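You operate a simulated robot arm through the tools that you are given. There is no shell and no other tool.

The job below is to be done with a simulated robot arm. You get a single attempt, and the scene is never put back.

Task
Move the filler's pot, closed, to the yellow plate and give the blue beaker 3 shots of bran.
Fine: the beaker stays in the filler's holder, the filler slide on bran. Set down upright: teal pot.
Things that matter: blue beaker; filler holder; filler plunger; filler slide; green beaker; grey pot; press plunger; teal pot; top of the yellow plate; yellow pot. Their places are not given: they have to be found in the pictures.

The check looks at the end state, three seconds after you hand in, the way a careful person would. Anything else that was tipped, shoved, dropped, spilled or broken makes it a failure.

Robot
A 6-joint arm with a two-finger parallel gripper, fixed in place. Base frame: the origin is at the foot of the arm, x ahead of it, y to its left, z up. Readings come in mm, degrees, newtons and seconds.
With the tool pointing down near the work surface it reaches from about 100 to 300 mm from the base axis. Its first joint turns from -115.0 to 115.0 degrees. Payload 3.43 kg.
The TCP is the grasp point between the finger pads, 34 mm short of the fingertips. In the tool frame z runs along the fingers and y along their closing line. The gripper opens to 128 mm. The fingers are 24 mm wide and 12 mm thick; the gripper's body (48 by 130 mm) begins 96 mm behind the TCP.
Orientation is told as [roll, pitch, yaw] about the base's x, y, z axes, in that order, counted from this pose: with the fingers straight down and closing along the base's y, the tool's x points along the base's -x, its y along +y and its z along -z.

Tools
- The arm moves only by the tool jog_arm. Its argument "commands" is a list that holds one entry, the list of rows, each a list of 7 numbers: the gripper command, from -1 (shut) to 1 (fully open), values between in proportion, then the shift along the tool's x, y, z in mm, then the turn, a rotation vector about the tool's x, y, z in degrees. In form: [[[jaw, dx, dy, dz, wx, wy, wz], ...]]. A call has 1 to 20 rows; each row shifts and turns the commanded pose from where the row before left it, along the tool's axes as they then stand. Rows are played at 5 a second. More than 50 mm and 8.6 degrees between two rows, or a gripper value outside its range, and nothing of the call is played. A pose out of reach is approached as far as the arm can. The call stops where the force on the tool passes 40 N (or 10 N more than at its start, if that is more) or the arm is blocked; 0.2 s more then pass. The fingers move at their own pace (about 153 mm/s each) and stop on an object; they squeeze with about 33 N. The grip force told is the motor's: it shows also when the fingers shut on nothing. Time passes only in rows, and 0.2 s behind the last, so rows that do not move let the fingers close. The reply holds the time, the measured pose of the TCP, the force on the tool along the base axes, the opening and the grip force, in the units named above and with some noise, with the torque about the TCP (base axes, N m) and any sound that the robot's microphone picked up.
- Cameras (640 x 400 px; columns grow to the right, rows downward): "scene" is fixed at [51.1, -651.4, 1604.9]; the picture's right is [0.74, -0.68, 0.00], its down [-0.39, -0.42, -0.82] and it looks along [0.55, 0.60, -0.57] (base axes); focal length 332 px, centre (320, 200). "wrist" rides on the gripper at [76, -11, -160] in the tool frame; the picture's right is [0.15, 0.99, 0.00], its down [-0.88, 0.13, -0.46] and it looks along [-0.45, 0.07, 0.89] (tool axes); focal length 234 px, centre (320, 200).
- camera(camera): a new picture of that camera. The clock stands still meanwhile.
- move_column(by): slides the trunk up (or, below 0, down) by that many mm; the arm rides with it, the base frame stays. It gives what a move gives, with no picture.
- measure_at(camera, pixels): there is no depth. For up to 12 entries [column, row, z] of the newest picture of that camera ("zoom" is the newest enlarged one), the place [x, y] in the base frame at which the ray of that pixel passes the height z, good to about 2 mm. The clock stands still meanwhile.
- zoom(camera, box): a new picture of the part [left, top, right, bottom] of that camera's present view, enlarged. The clock stands still meanwhile.
- hand_in(): hands the job in; it is judged then, once.

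Open the gripper and draw the arm clear of the work before you hand the job in, unless the task says otherwise.

The tools are called after "Request:" as a command line: name --argument value ..., lists and objects as JSON in quotes. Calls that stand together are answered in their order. jog_arm: Moves the arm, as the interface text tells. Its arguments: {"type":"object","properties":{"commands":{"type":"array","items":{"type":"array","items":{"type":"array","items":{"type":"number"}}}}},"required":["commands"]} The other tools are called the same way: move_column (by) slides the trunk up or down; camera (camera) takes a picture; measure_at (camera, pixels) gives the place at which the rays of pixels pass given heights; zoom (camera, box) takes an enlarged picture of a part of a camera's view; hand_in () hands the job in.

At the start:

```text
clock: 0.0
tool_pos: [447.2, -20.7, 1247.3]
tool_rot: [0.0, 0.1, 0.0]
contact_force: [0.2, 0.0, 0.3]
ft_torque: [-0.01, -0.01, -0.02]
finger_gap: 128.1
finger_force: 0.0
trunk travel left (down, up): [-925.0, 65.0]
```

scene: 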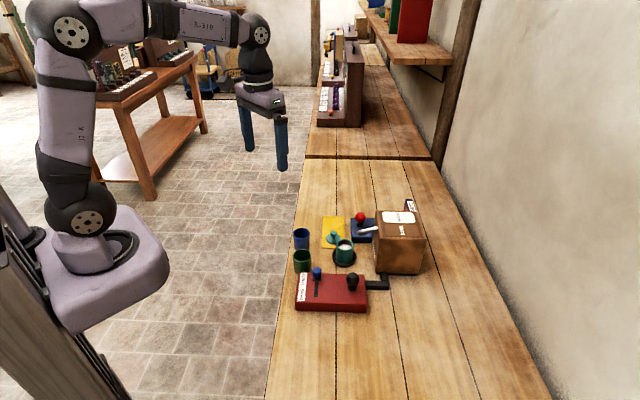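
wrist: 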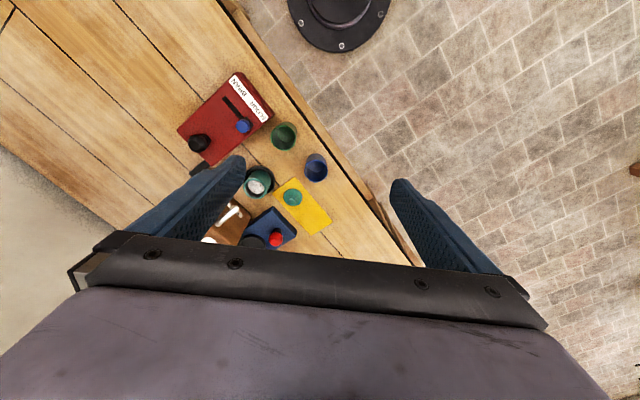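

The scene shows a bench with a red device (about 330,292), a brown filler box (about 400,243), pots and beakers. I zoom in on both views to identify the parts.

Request:
zoom --camera "scene" --box '[270, 190, 430, 320]'

Request:
zoom --camera "wrist" --box '[160, 60, 360, 250]'

```text
3.08 times, centred on (350, 255) of scene
```

zoom: 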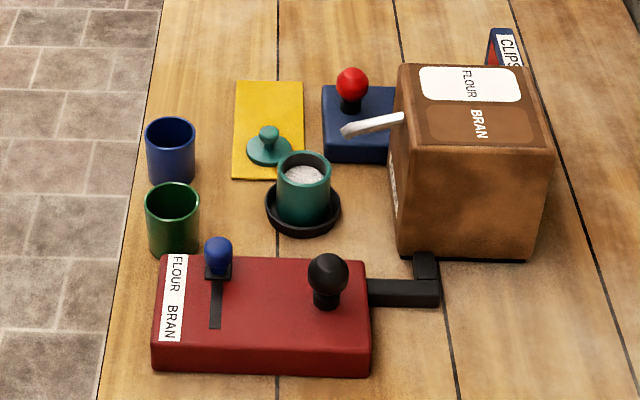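

```text
2.11 times, centred on (260, 155) of wrist
```

zoom: 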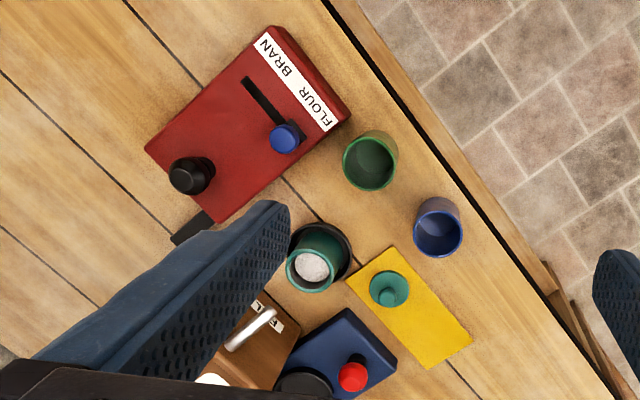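

The lid lies on the yellow plate and the teal pot sits in the filler's holder. I triangulate the plate corners from both views to find the bench height.

Request:
measure_at --camera "scene" --pixels '[[321.4, 247.9, 800], [322.7, 216.4, 800], [344.5, 216.4, 800], [321.4, 247.9, 850], [322.7, 216.4, 850], [344.5, 216.4, 850], [321.4, 247.9, 900], [322.7, 216.4, 900], [344.5, 216.4, 900]]'

Request:
measure_at --camera "wrist" --pixels '[[295.5, 177.3, 800], [333.0, 220.4, 800], [312.1, 234.6, 800], [295.5, 177.3, 850], [333.0, 220.4, 850], [312.1, 234.6, 850], [295.5, 177.3, 900], [333.0, 220.4, 900], [312.1, 234.6, 900]]'

```text
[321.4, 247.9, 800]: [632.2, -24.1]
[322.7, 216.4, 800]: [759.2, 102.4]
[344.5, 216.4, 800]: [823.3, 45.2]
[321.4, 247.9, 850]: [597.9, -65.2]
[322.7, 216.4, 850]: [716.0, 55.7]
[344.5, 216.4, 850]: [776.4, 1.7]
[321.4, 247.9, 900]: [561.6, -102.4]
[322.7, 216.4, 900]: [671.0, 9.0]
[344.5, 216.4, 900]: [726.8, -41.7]
```

```text
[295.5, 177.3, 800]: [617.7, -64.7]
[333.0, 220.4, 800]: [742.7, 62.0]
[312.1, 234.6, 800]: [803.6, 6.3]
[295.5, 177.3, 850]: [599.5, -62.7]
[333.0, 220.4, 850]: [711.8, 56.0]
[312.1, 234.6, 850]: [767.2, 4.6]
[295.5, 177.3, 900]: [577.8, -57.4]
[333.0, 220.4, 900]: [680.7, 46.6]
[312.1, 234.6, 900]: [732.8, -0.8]
```

The plate top comes out near z = 850 at around (600–770, −65–56). I move the arm forward a bit and down to get a closer view and to test the reach.

Request:
jog_arm --commands '[[[1, -25, 0, 0, 0, 0, 0], [1, -25, 0, 0, 0, 0, 0], [1, -25, 0, 0, 0, 0, 0], [1, -25, 0, 0, 0, 0, 0], [1, 0, 0, 20, 0, 0, 0], [1, 0, 0, 0, 0, 0, 0]]]'

Request:
camera --camera "wrist"

```text
clock: 1.4
tool_pos: [547.8, -22.2, 1230.4]
tool_rot: [0.0, 0.0, 0.1]
contact_force: [-0.2, 0.2, -0.2]
ft_torque: [0.0, 0.01, 0.0]
finger_gap: 127.8
finger_force: 0.1
trunk travel left (down, up): [-925.0, 65.0]
```

```text
taken
```

wrist: 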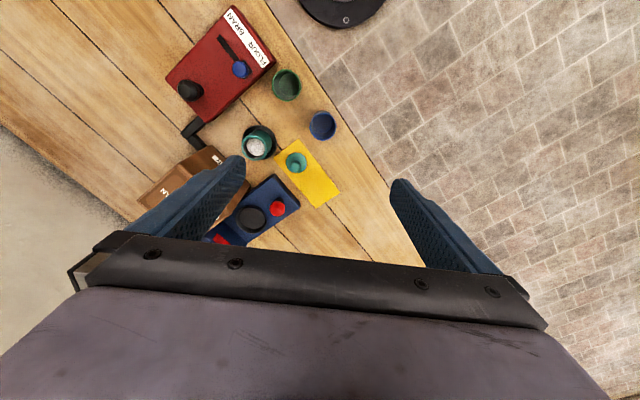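

The reach is fine. I shift the tool toward −y so the devices fall between the fingers and look again.

Request:
jog_arm --commands '[[[1, 0, -40, 0, 0, 0, 0], [1, 0, -40, 0, 0, 0, 0], [1, 0, -40, 10, 0, 0, 0], [1, -15, -20, 20, 0, 0, 0], [1, -15, 0, 20, 0, 0, 0], [1, 0, 0, 20, 0, 0, 0], [1, 0, 0, 0, 0, 0, 0]]]'

Request:
camera --camera "wrist"

Request:
zoom --camera "wrist" --box '[190, 20, 430, 230]'

Request:
camera --camera "scene"

```text
clock: 3.0
tool_pos: [576.3, -165.7, 1156.5]
tool_rot: [0.0, 0.0, 0.0]
contact_force: [-0.3, -0.1, -0.4]
ft_torque: [-0.01, -0.03, -0.03]
finger_gap: 127.9
finger_force: 0.1
trunk travel left (down, up): [-925.0, 65.0]
```

```text
taken
```

wrist: 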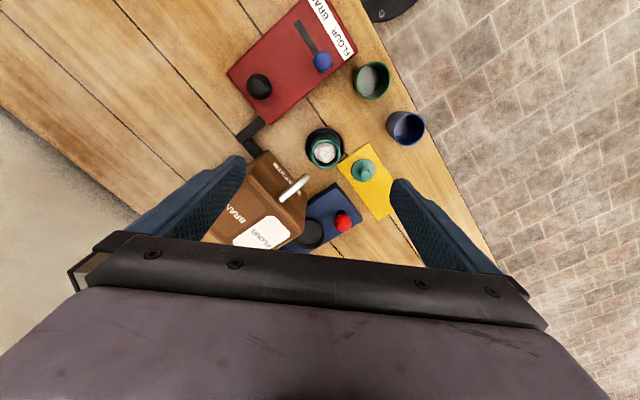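

```text
1.90 times, centred on (310, 125) of wrist
```

zoom: 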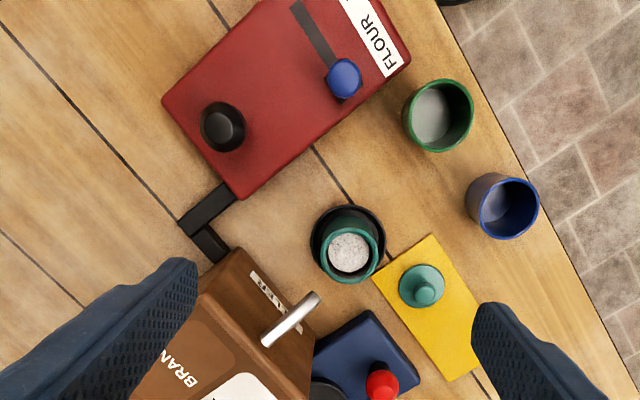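

```text
taken
```

scene: 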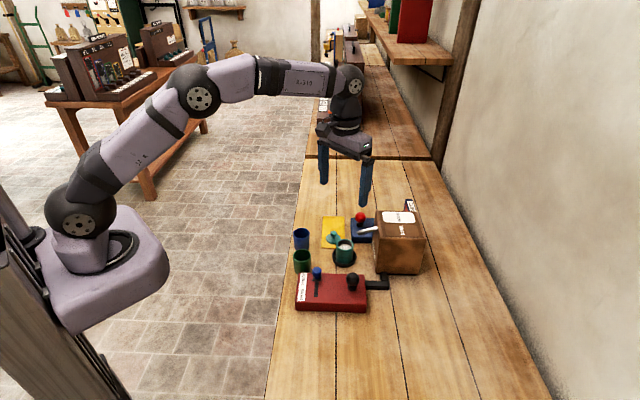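

The filler's holder (zoom 348,237), lid (422,285), beakers and console are clear. I zoom the scene view tightly to triangulate the points.

Request:
zoom --camera "scene" --box '[285, 200, 365, 250]'

Request:
zoom --camera "scene" --box '[340, 190, 430, 250]'

Request:
zoom --camera "scene" --box '[290, 245, 390, 315]'

```text
8.00 times, centred on (325, 225) of scene
```

zoom: 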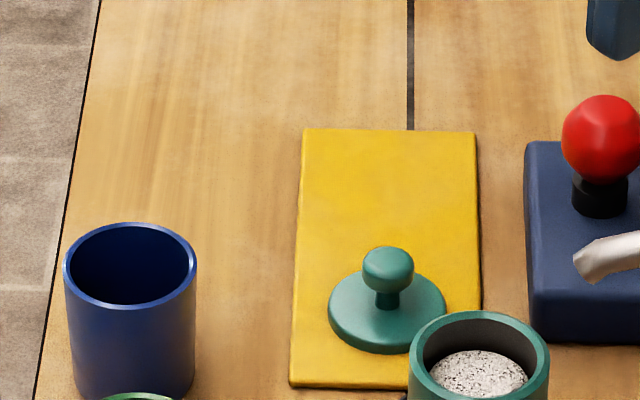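

```text
6.67 times, centred on (385, 220) of scene
```

zoom: 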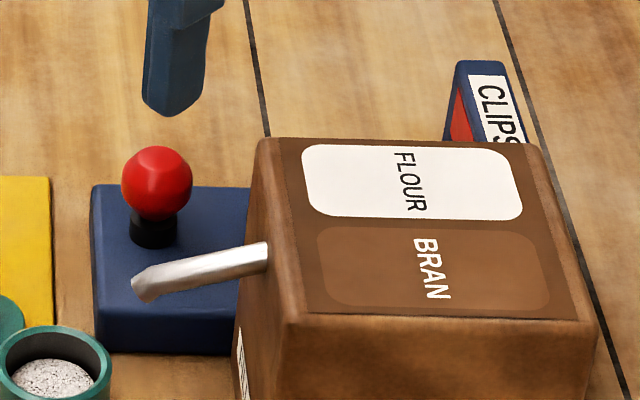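

```text
5.71 times, centred on (340, 280) of scene
```

zoom: 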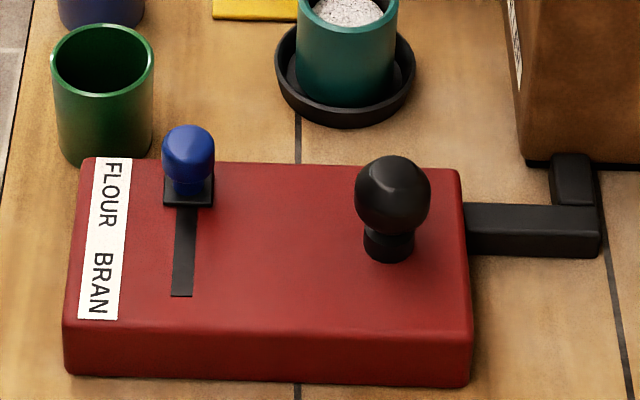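

I triangulate pot rim, lid knob, spout tip, slide knob, plunger knob and blue beaker rim at two heights from both cameras.

Request:
measure_at --camera "scene" --pixels '[[344.9, 244.6, 900], [344.9, 244.6, 950], [333.5, 232.7, 860], [333.5, 232.7, 910], [358.0, 233.2, 920], [358.0, 233.2, 1000], [316.9, 269.5, 900], [316.9, 269.5, 950], [352.8, 279.1, 900], [352.8, 279.1, 950], [301.25, 233.25, 900], [301.25, 233.25, 950]]'

Request:
measure_at --camera "wrist" --pixels '[[324.7, 151.3, 900], [324.7, 151.3, 950], [366.8, 172.4, 860], [366.8, 172.4, 910], [307.4, 176.1, 920], [307.4, 176.1, 1000], [323.2, 57.6, 900], [323.2, 57.6, 950], [258.4, 86.6, 900], [258.4, 86.6, 950], [408.9, 129.2, 900], [408.9, 129.2, 950]]'

```text
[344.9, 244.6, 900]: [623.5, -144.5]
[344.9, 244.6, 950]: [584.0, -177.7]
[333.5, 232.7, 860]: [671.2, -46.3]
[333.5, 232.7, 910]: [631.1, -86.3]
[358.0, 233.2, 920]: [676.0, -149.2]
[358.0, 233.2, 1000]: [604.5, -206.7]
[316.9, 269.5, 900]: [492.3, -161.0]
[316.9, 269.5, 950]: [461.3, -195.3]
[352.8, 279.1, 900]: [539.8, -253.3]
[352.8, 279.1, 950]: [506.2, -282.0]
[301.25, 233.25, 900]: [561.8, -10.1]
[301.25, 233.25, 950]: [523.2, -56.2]
```

```text
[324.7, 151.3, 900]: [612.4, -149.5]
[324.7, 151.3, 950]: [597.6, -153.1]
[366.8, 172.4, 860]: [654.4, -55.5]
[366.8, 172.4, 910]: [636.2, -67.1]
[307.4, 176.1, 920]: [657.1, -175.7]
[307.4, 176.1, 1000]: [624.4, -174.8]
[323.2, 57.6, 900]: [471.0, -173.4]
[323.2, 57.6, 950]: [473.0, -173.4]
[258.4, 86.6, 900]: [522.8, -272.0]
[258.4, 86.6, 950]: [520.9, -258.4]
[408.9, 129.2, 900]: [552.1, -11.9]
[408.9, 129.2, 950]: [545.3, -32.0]
```

Estimates: pot rim (608,−152, z≈916), lid knob (647,−63, 885), spout tip (642,−175, 957), slide knob (472,−173, 925), plunger (522,−265, 925), blue beaker (551,−16, 909). I move over the group and turn the tool 43° to line up with the bench for a closer look.

Request:
jog_arm --commands '[[[1, -30, 5, 0, 0, 0, 7.2], [1, -30, 20, 0, 0, 0, 7.2], [1, -20, 25, 0, 0, 0, 7.2], [1, 0, 10, 0, 0, 0, 7.2], [1, 0, 0, 15, 0, 0, 7.2], [1, 0, 0, 15, 0, 0, 7.0], [1, 0, 0, 10, 0, 0, 0], [1, 0, 0, 0, 0, 0, 0]]]'

Request:
camera --camera "wrist"

```text
clock: 4.8
tool_pos: [635.5, -111.3, 1110.0]
tool_rot: [0.0, 0.0, -43.0]
contact_force: [-0.2, 0.9, 0.7]
ft_torque: [0.02, 0.01, 0.0]
finger_gap: 128.0
finger_force: 0.0
out of reach, approached as far as the arm can: row 2, 3
trunk travel left (down, up): [-925.0, 65.0]
```

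```text
taken
```

wrist: 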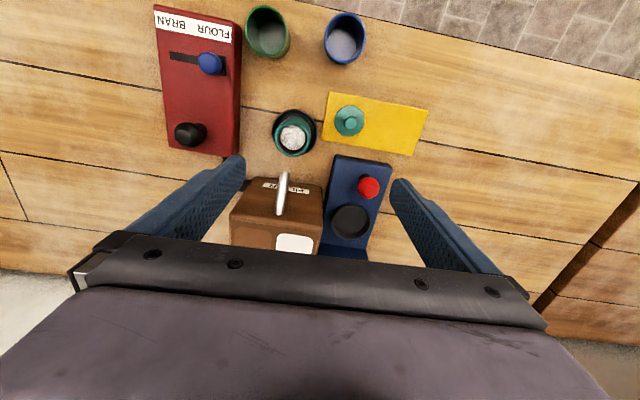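

The spout (283,190) points at the pot (293,135), and the lid is at (350,121). I zoom in for the details.

Request:
zoom --camera "wrist" --box '[150, 0, 390, 150]'

Request:
zoom --camera "wrist" --box '[230, 90, 430, 260]'

```text
2.67 times, centred on (270, 75) of wrist
```

zoom: 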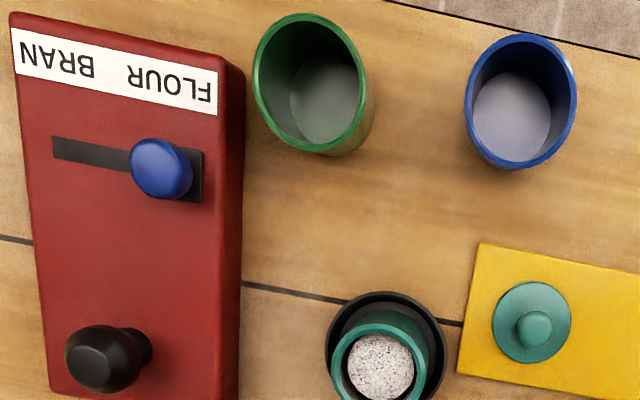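

```text
2.35 times, centred on (330, 175) of wrist
```

zoom: 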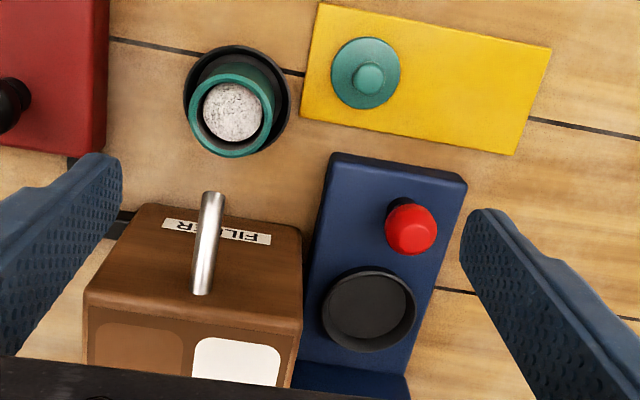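

I measure these points at the estimated heights in this newest zoom.

Request:
measure_at --camera "zoom" --pixels '[[232, 112, 910], [232, 112, 920], [370, 78, 880], [370, 78, 890], [365, 73, 862], [213, 193, 957], [238, 97, 860], [322, 3, 853], [302, 117, 853], [514, 154, 853], [551, 46, 853], [275, 112, 915]]'

Request:
camera --camera "scene"

```text
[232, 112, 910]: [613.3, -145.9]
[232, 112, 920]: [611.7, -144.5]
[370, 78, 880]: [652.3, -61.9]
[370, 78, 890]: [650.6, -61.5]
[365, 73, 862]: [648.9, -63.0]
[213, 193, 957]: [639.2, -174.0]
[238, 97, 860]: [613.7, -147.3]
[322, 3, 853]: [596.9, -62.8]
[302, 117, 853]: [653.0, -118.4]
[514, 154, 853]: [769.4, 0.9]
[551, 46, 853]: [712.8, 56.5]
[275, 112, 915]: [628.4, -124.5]
```

```text
taken
```

scene: 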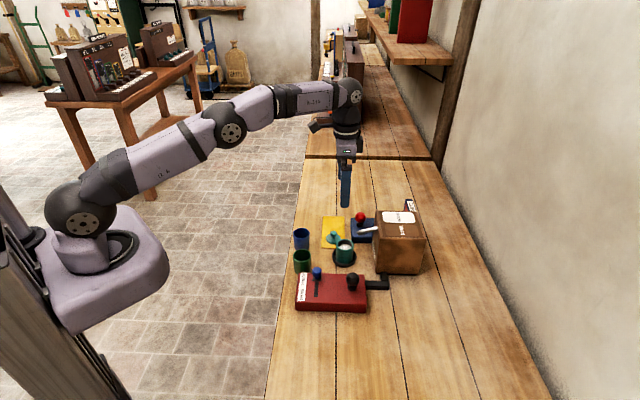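

The pot is at about (613,−146) with r≈26, the lid at (650,−62) with disc ⌀≈49 and knob ≈21 wide, top about 882. I move above the lid with a narrowed gap and descend partway.

Request:
jog_arm --commands '[[[-0.3, 11, 23, 0, 0, 0, 0], [-0.3, 11.4, 23, 0, 0, 0, 0], [-0.3, 0, 0, 40, 0, 0, 0], [-0.3, 0, 0, 40, 0, 0, 0], [-0.3, 0, 0, 40, 0, 0, 0], [-0.3, 0, 0, 30, 0, 0, 0], [-0.3, 0, 0, 0, 0, 0, 0], [-0.3, 0, 0, 0, 0, 0, 0]]]'

Request:
camera --camera "wrist"

Request:
zoom --camera "scene" --box '[285, 190, 385, 260]'

```text
clock: 6.6
tool_pos: [647.5, -64.5, 962.3]
tool_rot: [0.0, 0.1, -42.9]
contact_force: [-0.1, -1.0, 0.2]
ft_torque: [0.0, -0.01, -0.01]
finger_gap: 44.7
finger_force: 0.1
trunk travel left (down, up): [-925.0, 65.0]
```

```text
taken
```

wrist: 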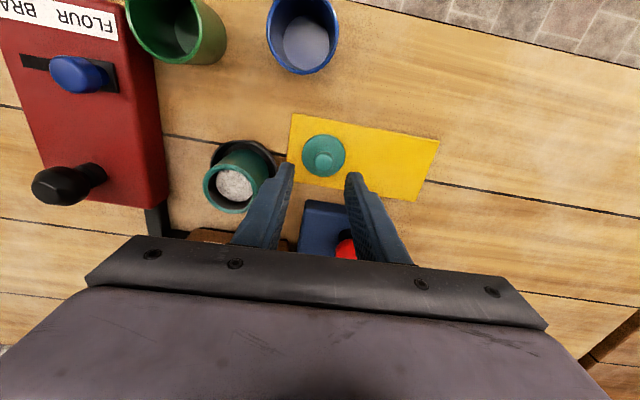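

```text
5.71 times, centred on (335, 225) of scene
```

zoom: 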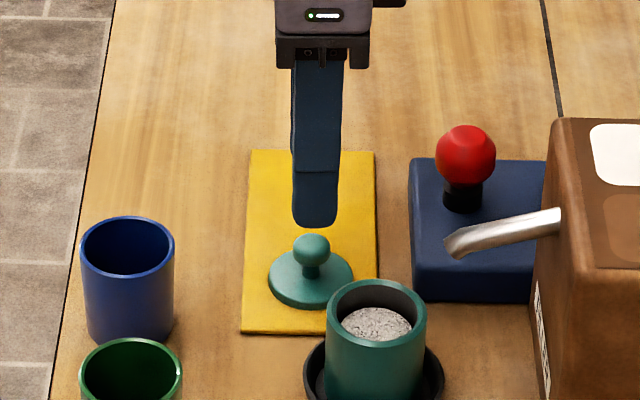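

The lid is between the fingers at about (323,158) in the wrist picture. I zoom to refine the lid, pot and beaker positions.

Request:
zoom --camera "wrist" --box '[200, 100, 360, 220]'

```text
3.33 times, centred on (280, 160) of wrist
```

zoom: 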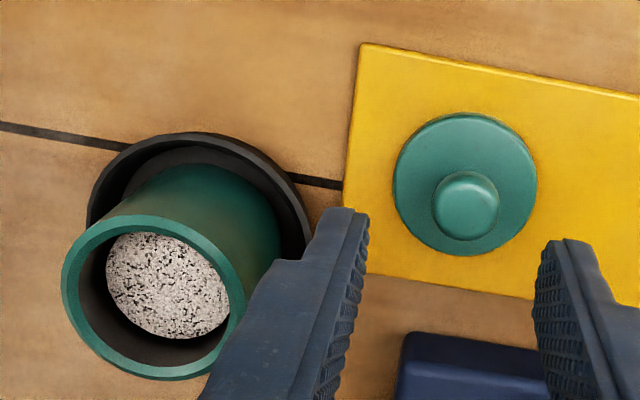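

Measuring the lid disc and knob and the pot rim from this closer zoom.

Request:
measure_at --camera "zoom" --pixels '[[465, 184, 856], [465, 184, 862], [393, 184, 860], [537, 184, 860], [466, 208, 872], [466, 208, 880], [154, 297, 910], [154, 297, 920], [62, 297, 916], [246, 297, 916], [362, 43, 853], [345, 225, 853]]'

```text
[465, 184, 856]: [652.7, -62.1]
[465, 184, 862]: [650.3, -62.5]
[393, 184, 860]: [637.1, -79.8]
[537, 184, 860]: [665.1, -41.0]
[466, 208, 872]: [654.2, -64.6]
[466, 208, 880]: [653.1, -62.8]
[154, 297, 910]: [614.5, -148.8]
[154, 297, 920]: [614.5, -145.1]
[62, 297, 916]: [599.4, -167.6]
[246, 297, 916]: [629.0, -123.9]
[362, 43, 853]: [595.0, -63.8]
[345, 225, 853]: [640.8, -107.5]
```

Lid centre is about (652,−62.5). I nudge and descend until the fingertips are around the knob (TCP ≈ 900), then look before closing.

Request:
jog_arm --commands '[[[-0.3, -0.8, 3, 20, 0, 0, 0], [-0.3, 0, 0, 20, 0, 0, 0], [-0.3, 0, 0, 12, 0, 0, 0], [-0.3, 0, 0, 8, 0, 0, 0], [-0.3, 0, 0, 0, 0, 0, 0]]]'

Request:
zoom --camera "scene" --box '[305, 200, 385, 250]'

Request:
camera --camera "wrist"

```text
clock: 7.8
tool_pos: [651.0, -61.2, 899.0]
tool_rot: [0.0, 0.1, -43.1]
contact_force: [-0.5, -1.1, 0.9]
ft_torque: [0.02, 0.04, -0.01]
finger_gap: 44.8
finger_force: 0.0
trunk travel left (down, up): [-925.0, 65.0]
```

```text
8.00 times, centred on (345, 225) of scene
```

zoom: 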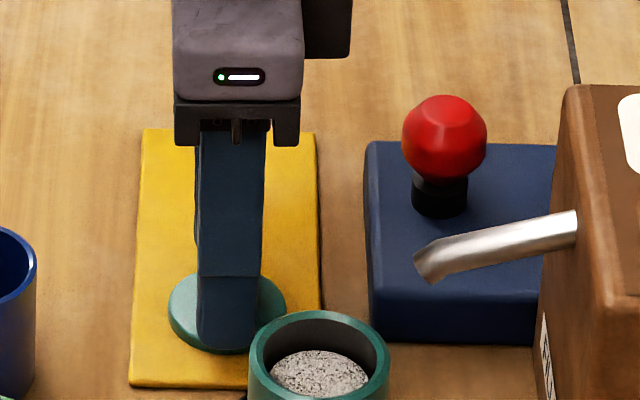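

```text
taken
```

wrist: 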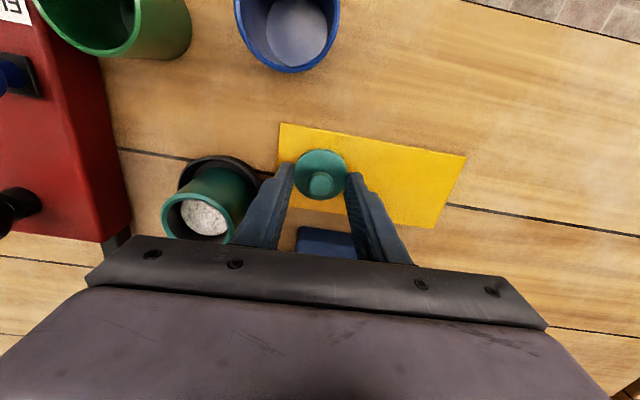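

The fingers straddle the knob (near fingertip centre column 229 vs lid 228 in the zoom). I close on it.

Request:
jog_arm --commands '[[[-0.7, 0, 0, 0, 0, 0, 0], [-1, 0, 0, 0, 0, 0, 0], [-1, 0, 0, 0, 0, 0, 0], [-1, 0, 0, 0, 0, 0, 0]]]'

Request:
zoom --camera "wrist" --box '[240, 100, 400, 220]'

```text
clock: 8.8
tool_pos: [650.7, -62.1, 899.2]
tool_rot: [0.0, -0.1, -43.0]
contact_force: [-0.2, 0.1, 0.2]
ft_torque: [0.04, 0.0, -0.01]
finger_gap: 20.2
finger_force: 32.8
trunk travel left (down, up): [-925.0, 65.0]
```

```text
3.33 times, centred on (320, 160) of wrist
```

zoom: 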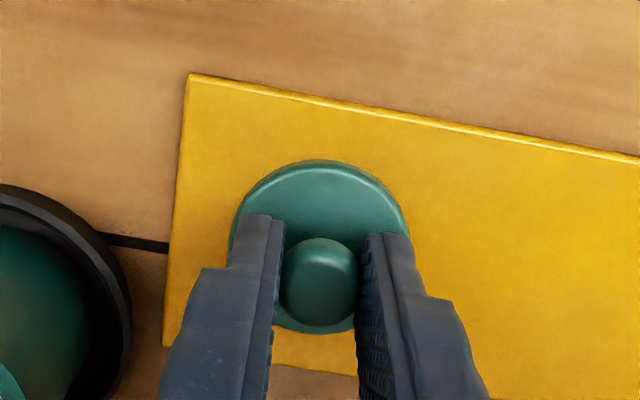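

Knob gripped (20 mm). I lift it straight up, then check that the lid hangs level.

Request:
jog_arm --commands '[[[-1, 0, 0, -10, 0, 0, 0], [-1, 0, 0, -20, 0, 0, 0], [-1, 0, 0, -30, 0, 0, 0], [-1, 0, 0, -30, 0, 0, 0], [-1, 0, 0, 0, 0, 0, 0]]]'

Request:
zoom --camera "wrist" --box '[240, 100, 400, 220]'

Request:
zoom --camera "scene" --box '[305, 200, 385, 250]'

```text
clock: 10.0
tool_pos: [652.5, -61.6, 989.6]
tool_rot: [0.0, -0.1, -43.1]
contact_force: [-0.3, -0.5, 0.0]
ft_torque: [-0.02, 0.03, 0.04]
finger_gap: 20.1
finger_force: 32.5
trunk travel left (down, up): [-925.0, 65.0]
```

```text
3.33 times, centred on (320, 160) of wrist
```

zoom: 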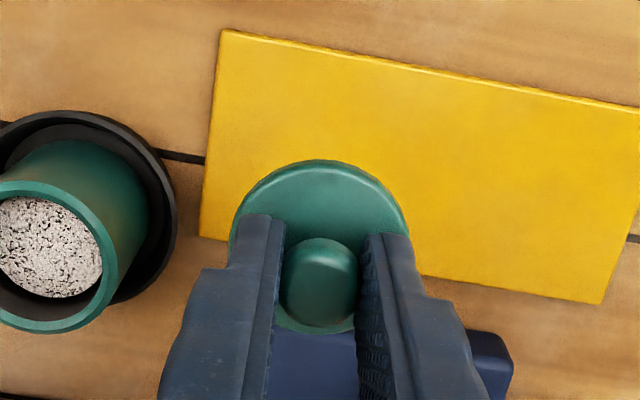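

```text
8.00 times, centred on (345, 225) of scene
```

zoom: 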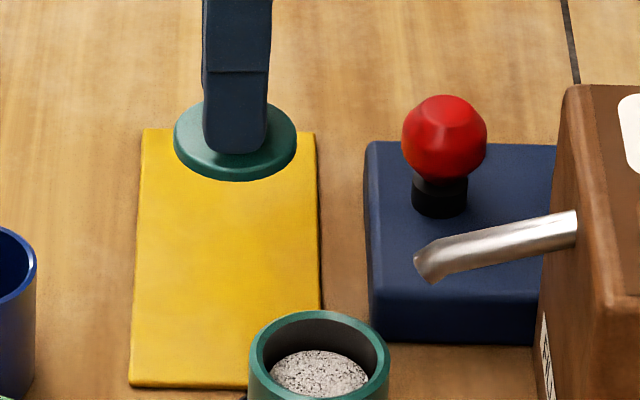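

The lid hangs level. I measure its held position and the pot rim in the same frame.

Request:
camera --camera "wrist"

Request:
zoom --camera "wrist" --box '[200, 100, 360, 220]'

```text
taken
```

wrist: 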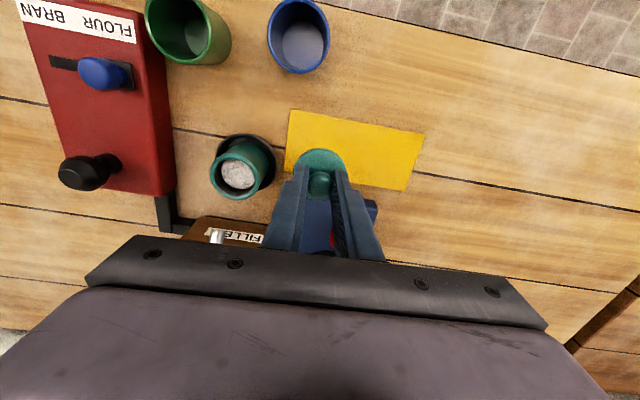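

```text
3.33 times, centred on (280, 160) of wrist
```

zoom: 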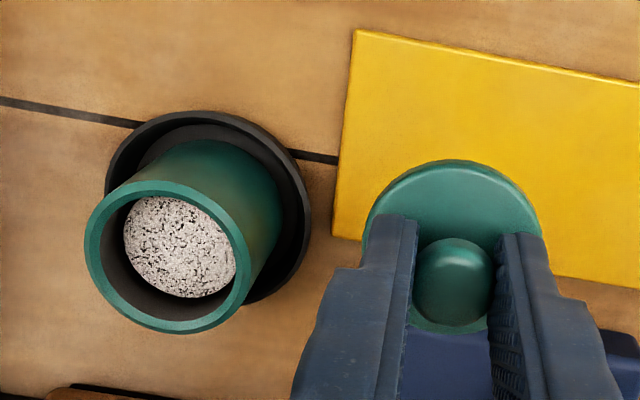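

Request:
measure_at --camera "zoom" --pixels '[[454, 247, 947], [454, 247, 951], [365, 247, 949], [543, 247, 949], [168, 257, 912], [168, 257, 918], [85, 257, 916], [251, 257, 916], [208, 208, 862], [167, 334, 916], [167, 180, 916], [454, 160, 949]]'

```text
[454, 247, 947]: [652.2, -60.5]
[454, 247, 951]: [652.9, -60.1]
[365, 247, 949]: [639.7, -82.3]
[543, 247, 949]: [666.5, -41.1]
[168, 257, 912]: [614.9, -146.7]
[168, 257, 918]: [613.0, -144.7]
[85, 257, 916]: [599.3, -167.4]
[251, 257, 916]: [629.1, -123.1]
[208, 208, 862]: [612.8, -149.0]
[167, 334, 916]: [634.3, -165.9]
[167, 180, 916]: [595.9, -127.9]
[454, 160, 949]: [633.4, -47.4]
```

Lid centre ≈(652.8,−61.2), pot ≈(614.3,−146). I carry the lid over the pot at this height and check alignment.

Request:
jog_arm --commands '[[[-1, -8, -25, 0, 0, 0, 0], [-1, -8, -25, 0, 0, 0, 0], [-1, -8, -25, 0, 0, 0, 0], [-1, -5.7, -13.3, 0, 0, 0, 0], [-1, 0, 0, 0, 0, 0, 0], [-1, 0, 0, 0, 0, 0, 0]]]'

Request:
zoom --camera "wrist" --box '[240, 100, 400, 220]'

Request:
zoom --camera "scene" --box '[305, 210, 385, 260]'

```text
clock: 11.4
tool_pos: [611.3, -147.3, 990.8]
tool_rot: [0.0, 0.0, -43.0]
contact_force: [-0.3, -0.1, -1.2]
ft_torque: [0.03, -0.01, -0.03]
finger_gap: 19.9
finger_force: 32.8
trunk travel left (down, up): [-925.0, 65.0]
```

```text
3.33 times, centred on (320, 160) of wrist
```

zoom: 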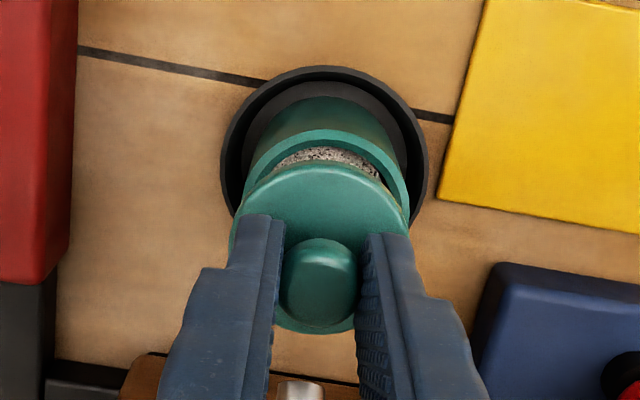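

```text
8.00 times, centred on (345, 235) of scene
```

zoom: 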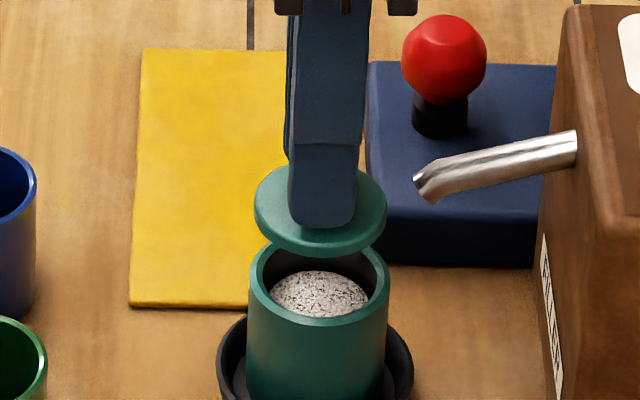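

Alignment looks close; I measure the rim against the lid in this frame for a final correction.

Request:
zoom --camera "wrist" --box '[280, 120, 360, 180]'

```text
6.67 times, centred on (320, 150) of wrist
```

zoom: 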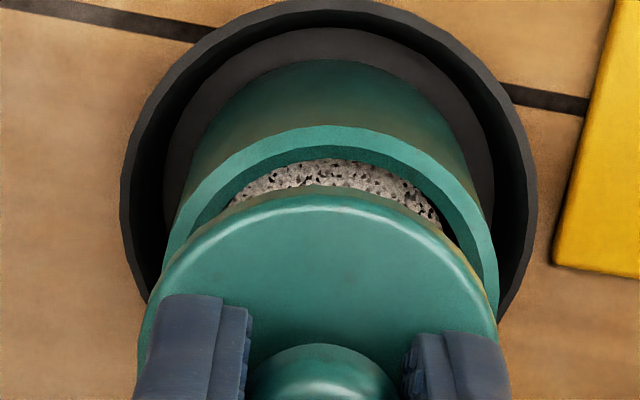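

The rim centre is ≈12 zoom px right of the lid centre (≈1.9 mm). I check the front edges too.

Request:
measure_at --camera "zoom" --pixels '[[331, 125, 916], [319, 188, 949], [162, 260, 916], [499, 290, 916], [138, 370, 949], [500, 370, 949], [328, 0, 864]]'

```text
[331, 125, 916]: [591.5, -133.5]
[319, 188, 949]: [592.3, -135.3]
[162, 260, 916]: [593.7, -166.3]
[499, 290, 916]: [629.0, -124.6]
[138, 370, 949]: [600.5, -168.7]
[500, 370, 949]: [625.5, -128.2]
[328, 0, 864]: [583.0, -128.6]
```

I correct +1.5 mm along the closing axis and lower until just above contact.

Request:
jog_arm --commands '[[[-1, -0.3, 1.5, 8, 0, 0, 0], [-1, 0, 0, 8, 0, 0, 0], [-1, 0, 0, 5, 0, 0, 0], [-1, 0, 0, 0, 0, 0, 0]]]'

Request:
zoom --camera "scene" --box '[305, 210, 385, 260]'

Request:
zoom --camera "wrist" --box '[280, 120, 360, 180]'

```text
clock: 12.4
tool_pos: [613.8, -146.5, 969.8]
tool_rot: [0.0, 0.0, -42.9]
contact_force: [0.3, -0.5, 0.5]
ft_torque: [-0.02, -0.06, -0.01]
finger_gap: 19.9
finger_force: 33.2
trunk travel left (down, up): [-925.0, 65.0]
```

```text
8.00 times, centred on (345, 235) of scene
```

zoom: 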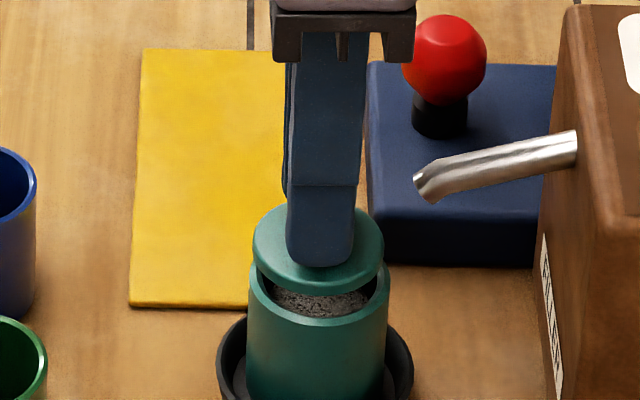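

```text
6.67 times, centred on (320, 150) of wrist
```

zoom: 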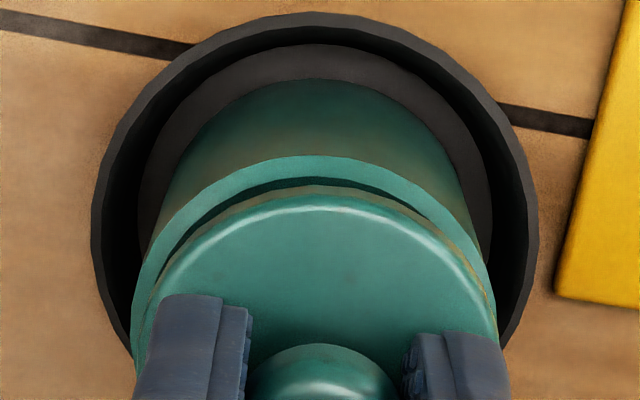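

Lid is centred within about 1 mm and roughly 10 mm above the rim. I lower in small steps watching the force.

Request:
jog_arm --commands '[[[-1, 0, -0.5, 3, 0, 0, 0], [-1, 0, 0, 2, 0, 0, 0], [-1, 0, 0, 1, 0, 0, 0], [-1, 0, 0, 0, 0, 0, 0]]]'

Request:
zoom --camera "scene" --box '[305, 210, 385, 260]'

Request:
zoom --camera "wrist" --box '[280, 120, 360, 180]'

```text
clock: 13.4
tool_pos: [613.9, -147.8, 964.3]
tool_rot: [0.0, 0.0, -43.0]
contact_force: [-0.8, 0.1, 0.2]
ft_torque: [-0.02, -0.06, 0.01]
finger_gap: 19.8
finger_force: 32.9
trunk travel left (down, up): [-925.0, 65.0]
```

```text
8.00 times, centred on (345, 235) of scene
```

zoom: 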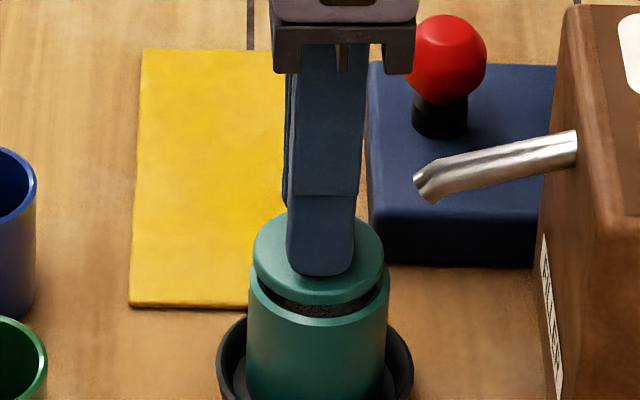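

```text
6.67 times, centred on (320, 150) of wrist
```

zoom: 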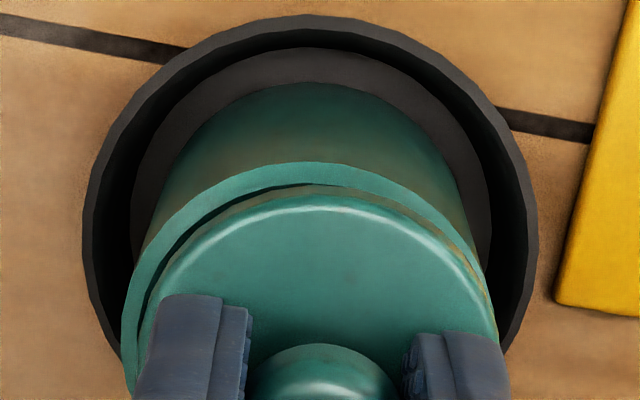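

The lid is ~1.3 mm too far right relative to the rim (122–497 vs 138–500), so I correct and continue lowering.

Request:
jog_arm --commands '[[[-1, 0, -1.2, 0, 0, 0, 0], [-1, 0, 0, 1.5, 0, 0, 0], [-1, 0, 0, 1, 0, 0, 0], [-1, 0, 0, 0, 0, 0, 0]]]'

Request:
zoom --camera "wrist" --box '[280, 120, 360, 180]'

Request:
zoom --camera "scene" --box '[325, 225, 365, 250]'

```text
clock: 14.4
tool_pos: [614.7, -147.1, 961.5]
tool_rot: [0.0, 0.0, -43.0]
contact_force: [-0.7, -0.5, 0.0]
ft_torque: [0.03, -0.04, -0.01]
finger_gap: 19.7
finger_force: 33.0
trunk travel left (down, up): [-925.0, 65.0]
```

```text
6.67 times, centred on (320, 150) of wrist
```

zoom: 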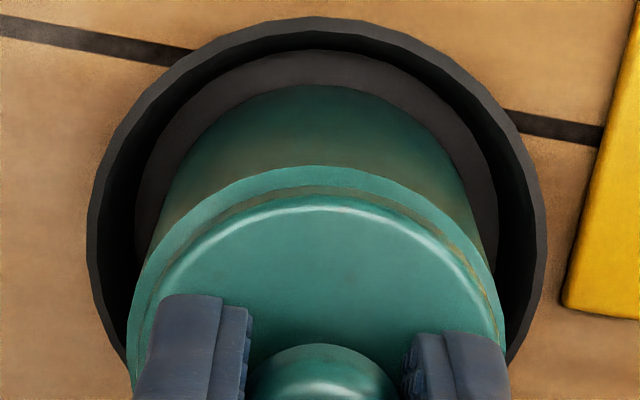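

```text
16.00 times, centred on (345, 238) of scene
```

zoom: 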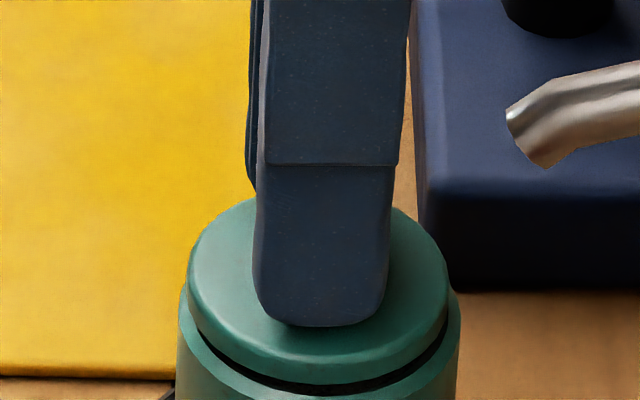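

The lid is now concentric with the rim in both views and just above it. I continue down in 1 mm steps until contact force appears.

Request:
jog_arm --commands '[[[-1, 0, 0, 1, 0, 0, 0], [-1, 0, 0, 1, 0, 0, 0], [-1, 0, 0, 0.5, 0, 0, 0], [-1, 0, 0, 0, 0, 0, 0]]]'

Request:
zoom --camera "scene" --box '[325, 225, 365, 250]'

Request:
zoom --camera "wrist" --box '[280, 120, 360, 180]'

```text
clock: 15.4
tool_pos: [614.6, -147.2, 959.4]
tool_rot: [0.1, -0.1, -43.1]
contact_force: [-0.1, 0.3, -1.1]
ft_torque: [0.0, 0.06, -0.01]
finger_gap: 20.0
finger_force: 33.3
trunk travel left (down, up): [-925.0, 65.0]
```

```text
16.00 times, centred on (345, 238) of scene
```

zoom: 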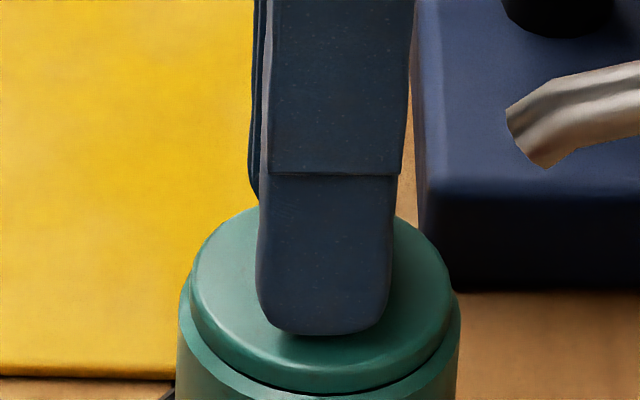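

```text
6.67 times, centred on (320, 150) of wrist
```

zoom: 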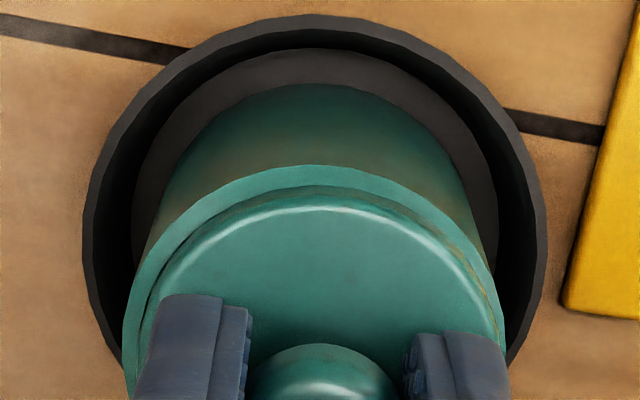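

Nearly seated; I nudge half a millimetre back and continue down.

Request:
jog_arm --commands '[[[-1, 0.3, -0.5, 0, 0, 0, 0], [-1, 0, 0, 0.8, 0, 0, 0], [-1, 0, 0, 0.7, 0, 0, 0], [-1, 0, 0, 0.5, 0, 0, 0], [-1, 0, 0, 0, 0, 0, 0]]]'

Request:
zoom --camera "scene" --box '[325, 225, 365, 250]'

Request:
zoom --camera "wrist" --box '[280, 120, 360, 180]'

```text
clock: 16.6
tool_pos: [613.3, -147.2, 956.3]
tool_rot: [0.0, 0.1, -43.0]
contact_force: [-0.6, -0.9, -1.7]
ft_torque: [0.01, 0.01, 0.04]
finger_gap: 19.8
finger_force: 33.1
trunk travel left (down, up): [-925.0, 65.0]
```

```text
16.00 times, centred on (345, 238) of scene
```

zoom: 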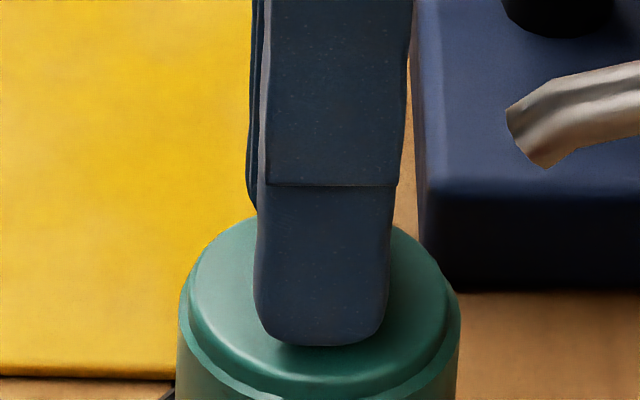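

```text
6.67 times, centred on (320, 150) of wrist
```

zoom: 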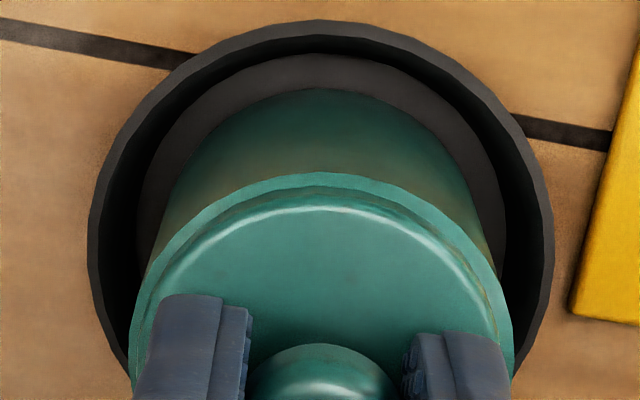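

The gap has closed visually; I continue in half-millimetre steps to feel contact.

Request:
jog_arm --commands '[[[-1, 0, 0, 0.6, 0, 0, 0], [-1, 0, 0, 0.6, 0, 0, 0], [-1, 0, 0, 0, 0, 0, 0]]]'

Request:
zoom --camera "scene" --box '[325, 225, 365, 250]'

```text
clock: 17.4
tool_pos: [613.9, -148.5, 957.8]
tool_rot: [0.0, 0.0, -43.0]
contact_force: [-1.1, 0.0, 2.3]
ft_torque: [0.05, 0.04, 0.0]
finger_gap: 19.8
finger_force: 33.1
trunk travel left (down, up): [-925.0, 65.0]
```

```text
16.00 times, centred on (345, 238) of scene
```

zoom: 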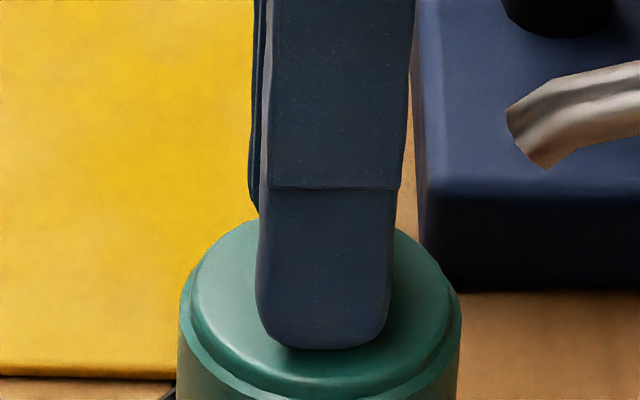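

A force of about 2 N suggests contact. One more small step to confirm.

Request:
jog_arm --commands '[[[-1, 0, 0, 0.8, 0, 0, 0], [-1, 0, 0, 0, 0, 0, 0]]]'

```text
clock: 18.0
tool_pos: [614.8, -147.5, 956.3]
tool_rot: [0.1, -0.2, -43.0]
contact_force: [1.0, -1.1, 9.9]
ft_torque: [0.04, 0.08, 0.06]
finger_gap: 19.9
finger_force: 32.3
trunk travel left (down, up): [-925.0, 65.0]
```

Contact at about 10 N: the lid rests on the rim. I release the knob and rise.

Request:
jog_arm --commands '[[[-1, 0, 0, -0.5, 0, 0, 0], [-0.4, 0, 0, 0, 0, 0, 0], [-0.35, 0, 0, 0, 0, 0, 0], [-0.35, 0, 0, -10, 0, 0, 0], [-0.35, 0, 0, -25, 0, 0, 0], [-0.35, 0, 0, -25, 0, 0, 0], [-0.35, 0, 0, 0, 0, 0, 0]]]'

Request:
zoom --camera "scene" --box '[305, 210, 385, 260]'

Request:
zoom --camera "wrist" --box '[240, 100, 400, 220]'

```text
clock: 19.6
tool_pos: [613.0, -145.1, 1016.0]
tool_rot: [0.0, 0.0, -43.0]
contact_force: [-0.3, -0.5, 0.8]
ft_torque: [-0.04, -0.02, 0.03]
finger_gap: 41.6
finger_force: 0.1
trunk travel left (down, up): [-925.0, 65.0]
heard: snap
```

```text
8.00 times, centred on (345, 235) of scene
```

zoom: 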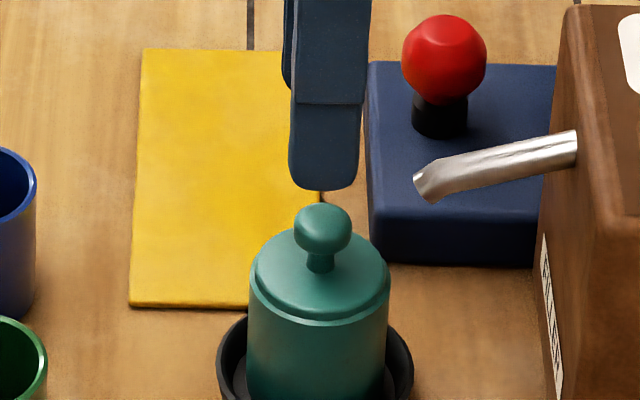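

```text
3.33 times, centred on (320, 160) of wrist
```

zoom: 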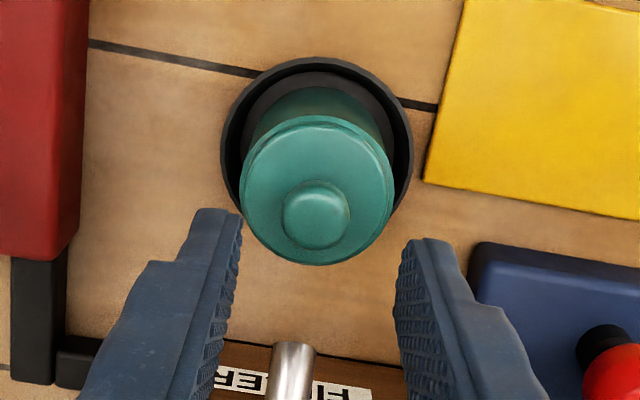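

A "snap" was heard and the lid sits flush, so the pot is closed. I open to ~76 mm and descend around the pot body, keeping the fingertips above the dish rim.

Request:
jog_arm --commands '[[[0.2, 0, 0, 0, 0, 0, 0], [0.2, 0, 0, 20, 0, 0, 0], [0.2, 0, 0, 30, 0, 0, 0], [0.2, 0, 0, 25, 0, 0, 0], [0.2, 0, 0, 20, 0, 0, 0], [0.2, 0, 0, 13, 0, 0, 0], [0.2, 0, 0, 0, 0, 0, 0]]]'

Request:
zoom --camera "scene" --box '[305, 210, 385, 280]'

Request:
zoom --camera "wrist" --box '[220, 80, 420, 230]'

```text
clock: 21.2
tool_pos: [615.4, -146.2, 906.5]
tool_rot: [0.0, -0.1, -43.0]
contact_force: [-0.3, -0.5, -0.6]
ft_torque: [-0.03, 0.03, -0.02]
finger_gap: 77.0
finger_force: 0.0
trunk travel left (down, up): [-925.0, 65.0]
```

```text
5.71 times, centred on (345, 245) of scene
```

zoom: 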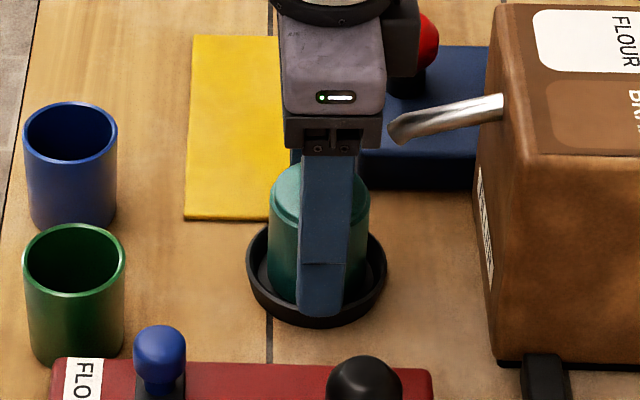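

```text
2.67 times, centred on (320, 155) of wrist
```

zoom: 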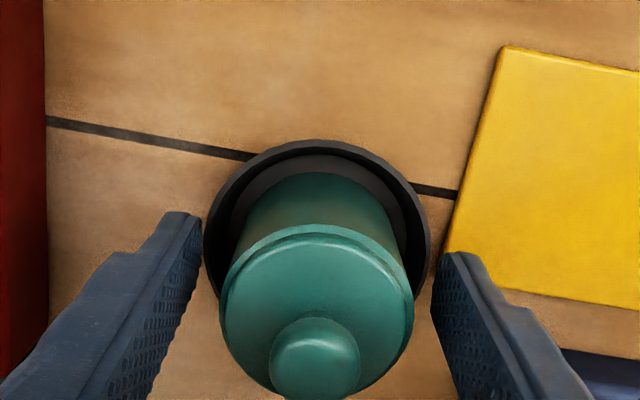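

No contact on the way down. I close on the pot body.

Request:
jog_arm --commands '[[[-0.1, 0, 0, 0, 0, 0, 0], [-0.5, 0, 0, 0, 0, 0, 0], [-1, 0, 0, 0, 0, 0, 0], [-1, 0, 0, 0, 0, 0, 0]]]'

Request:
zoom --camera "wrist" --box '[220, 80, 420, 230]'

```text
clock: 22.2
tool_pos: [615.3, -146.9, 906.3]
tool_rot: [0.1, 0.1, -43.0]
contact_force: [-0.4, -1.7, -0.8]
ft_torque: [-0.12, -0.05, -0.01]
finger_gap: 53.4
finger_force: 33.2
trunk travel left (down, up): [-925.0, 65.0]
```

```text
2.67 times, centred on (320, 155) of wrist
```

zoom: 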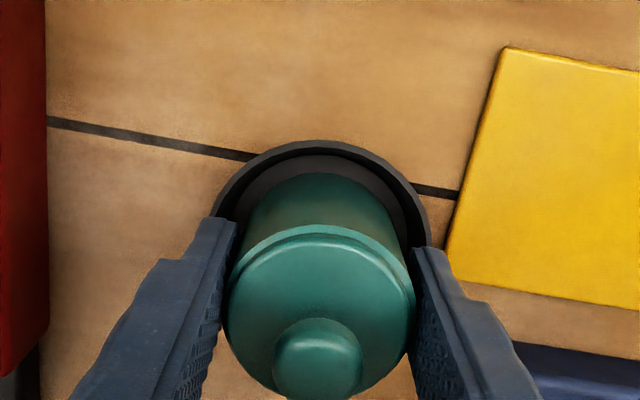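

Pot gripped (53 mm). I lift it 45 mm and check that it stays level.

Request:
jog_arm --commands '[[[-1, 0, 0, -5, 0, 0, 0], [-1, 0, 0, -10, 0, 0, 0], [-1, 0, 0, -15, 0, 0, 0], [-1, 0, 0, -15, 0, 0, 0], [-1, 0, 0, 0, 0, 0, 0]]]'

Request:
zoom --camera "scene" --box '[305, 200, 385, 270]'

```text
clock: 23.4
tool_pos: [614.5, -146.4, 952.4]
tool_rot: [0.0, 0.1, -43.0]
contact_force: [-1.0, -0.4, -5.8]
ft_torque: [0.03, 0.02, -0.02]
finger_gap: 53.6
finger_force: 33.4
trunk travel left (down, up): [-925.0, 65.0]
```

```text
5.71 times, centred on (345, 235) of scene
```

zoom: 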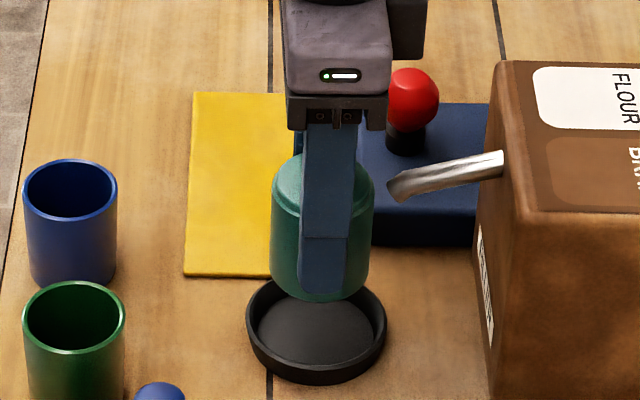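

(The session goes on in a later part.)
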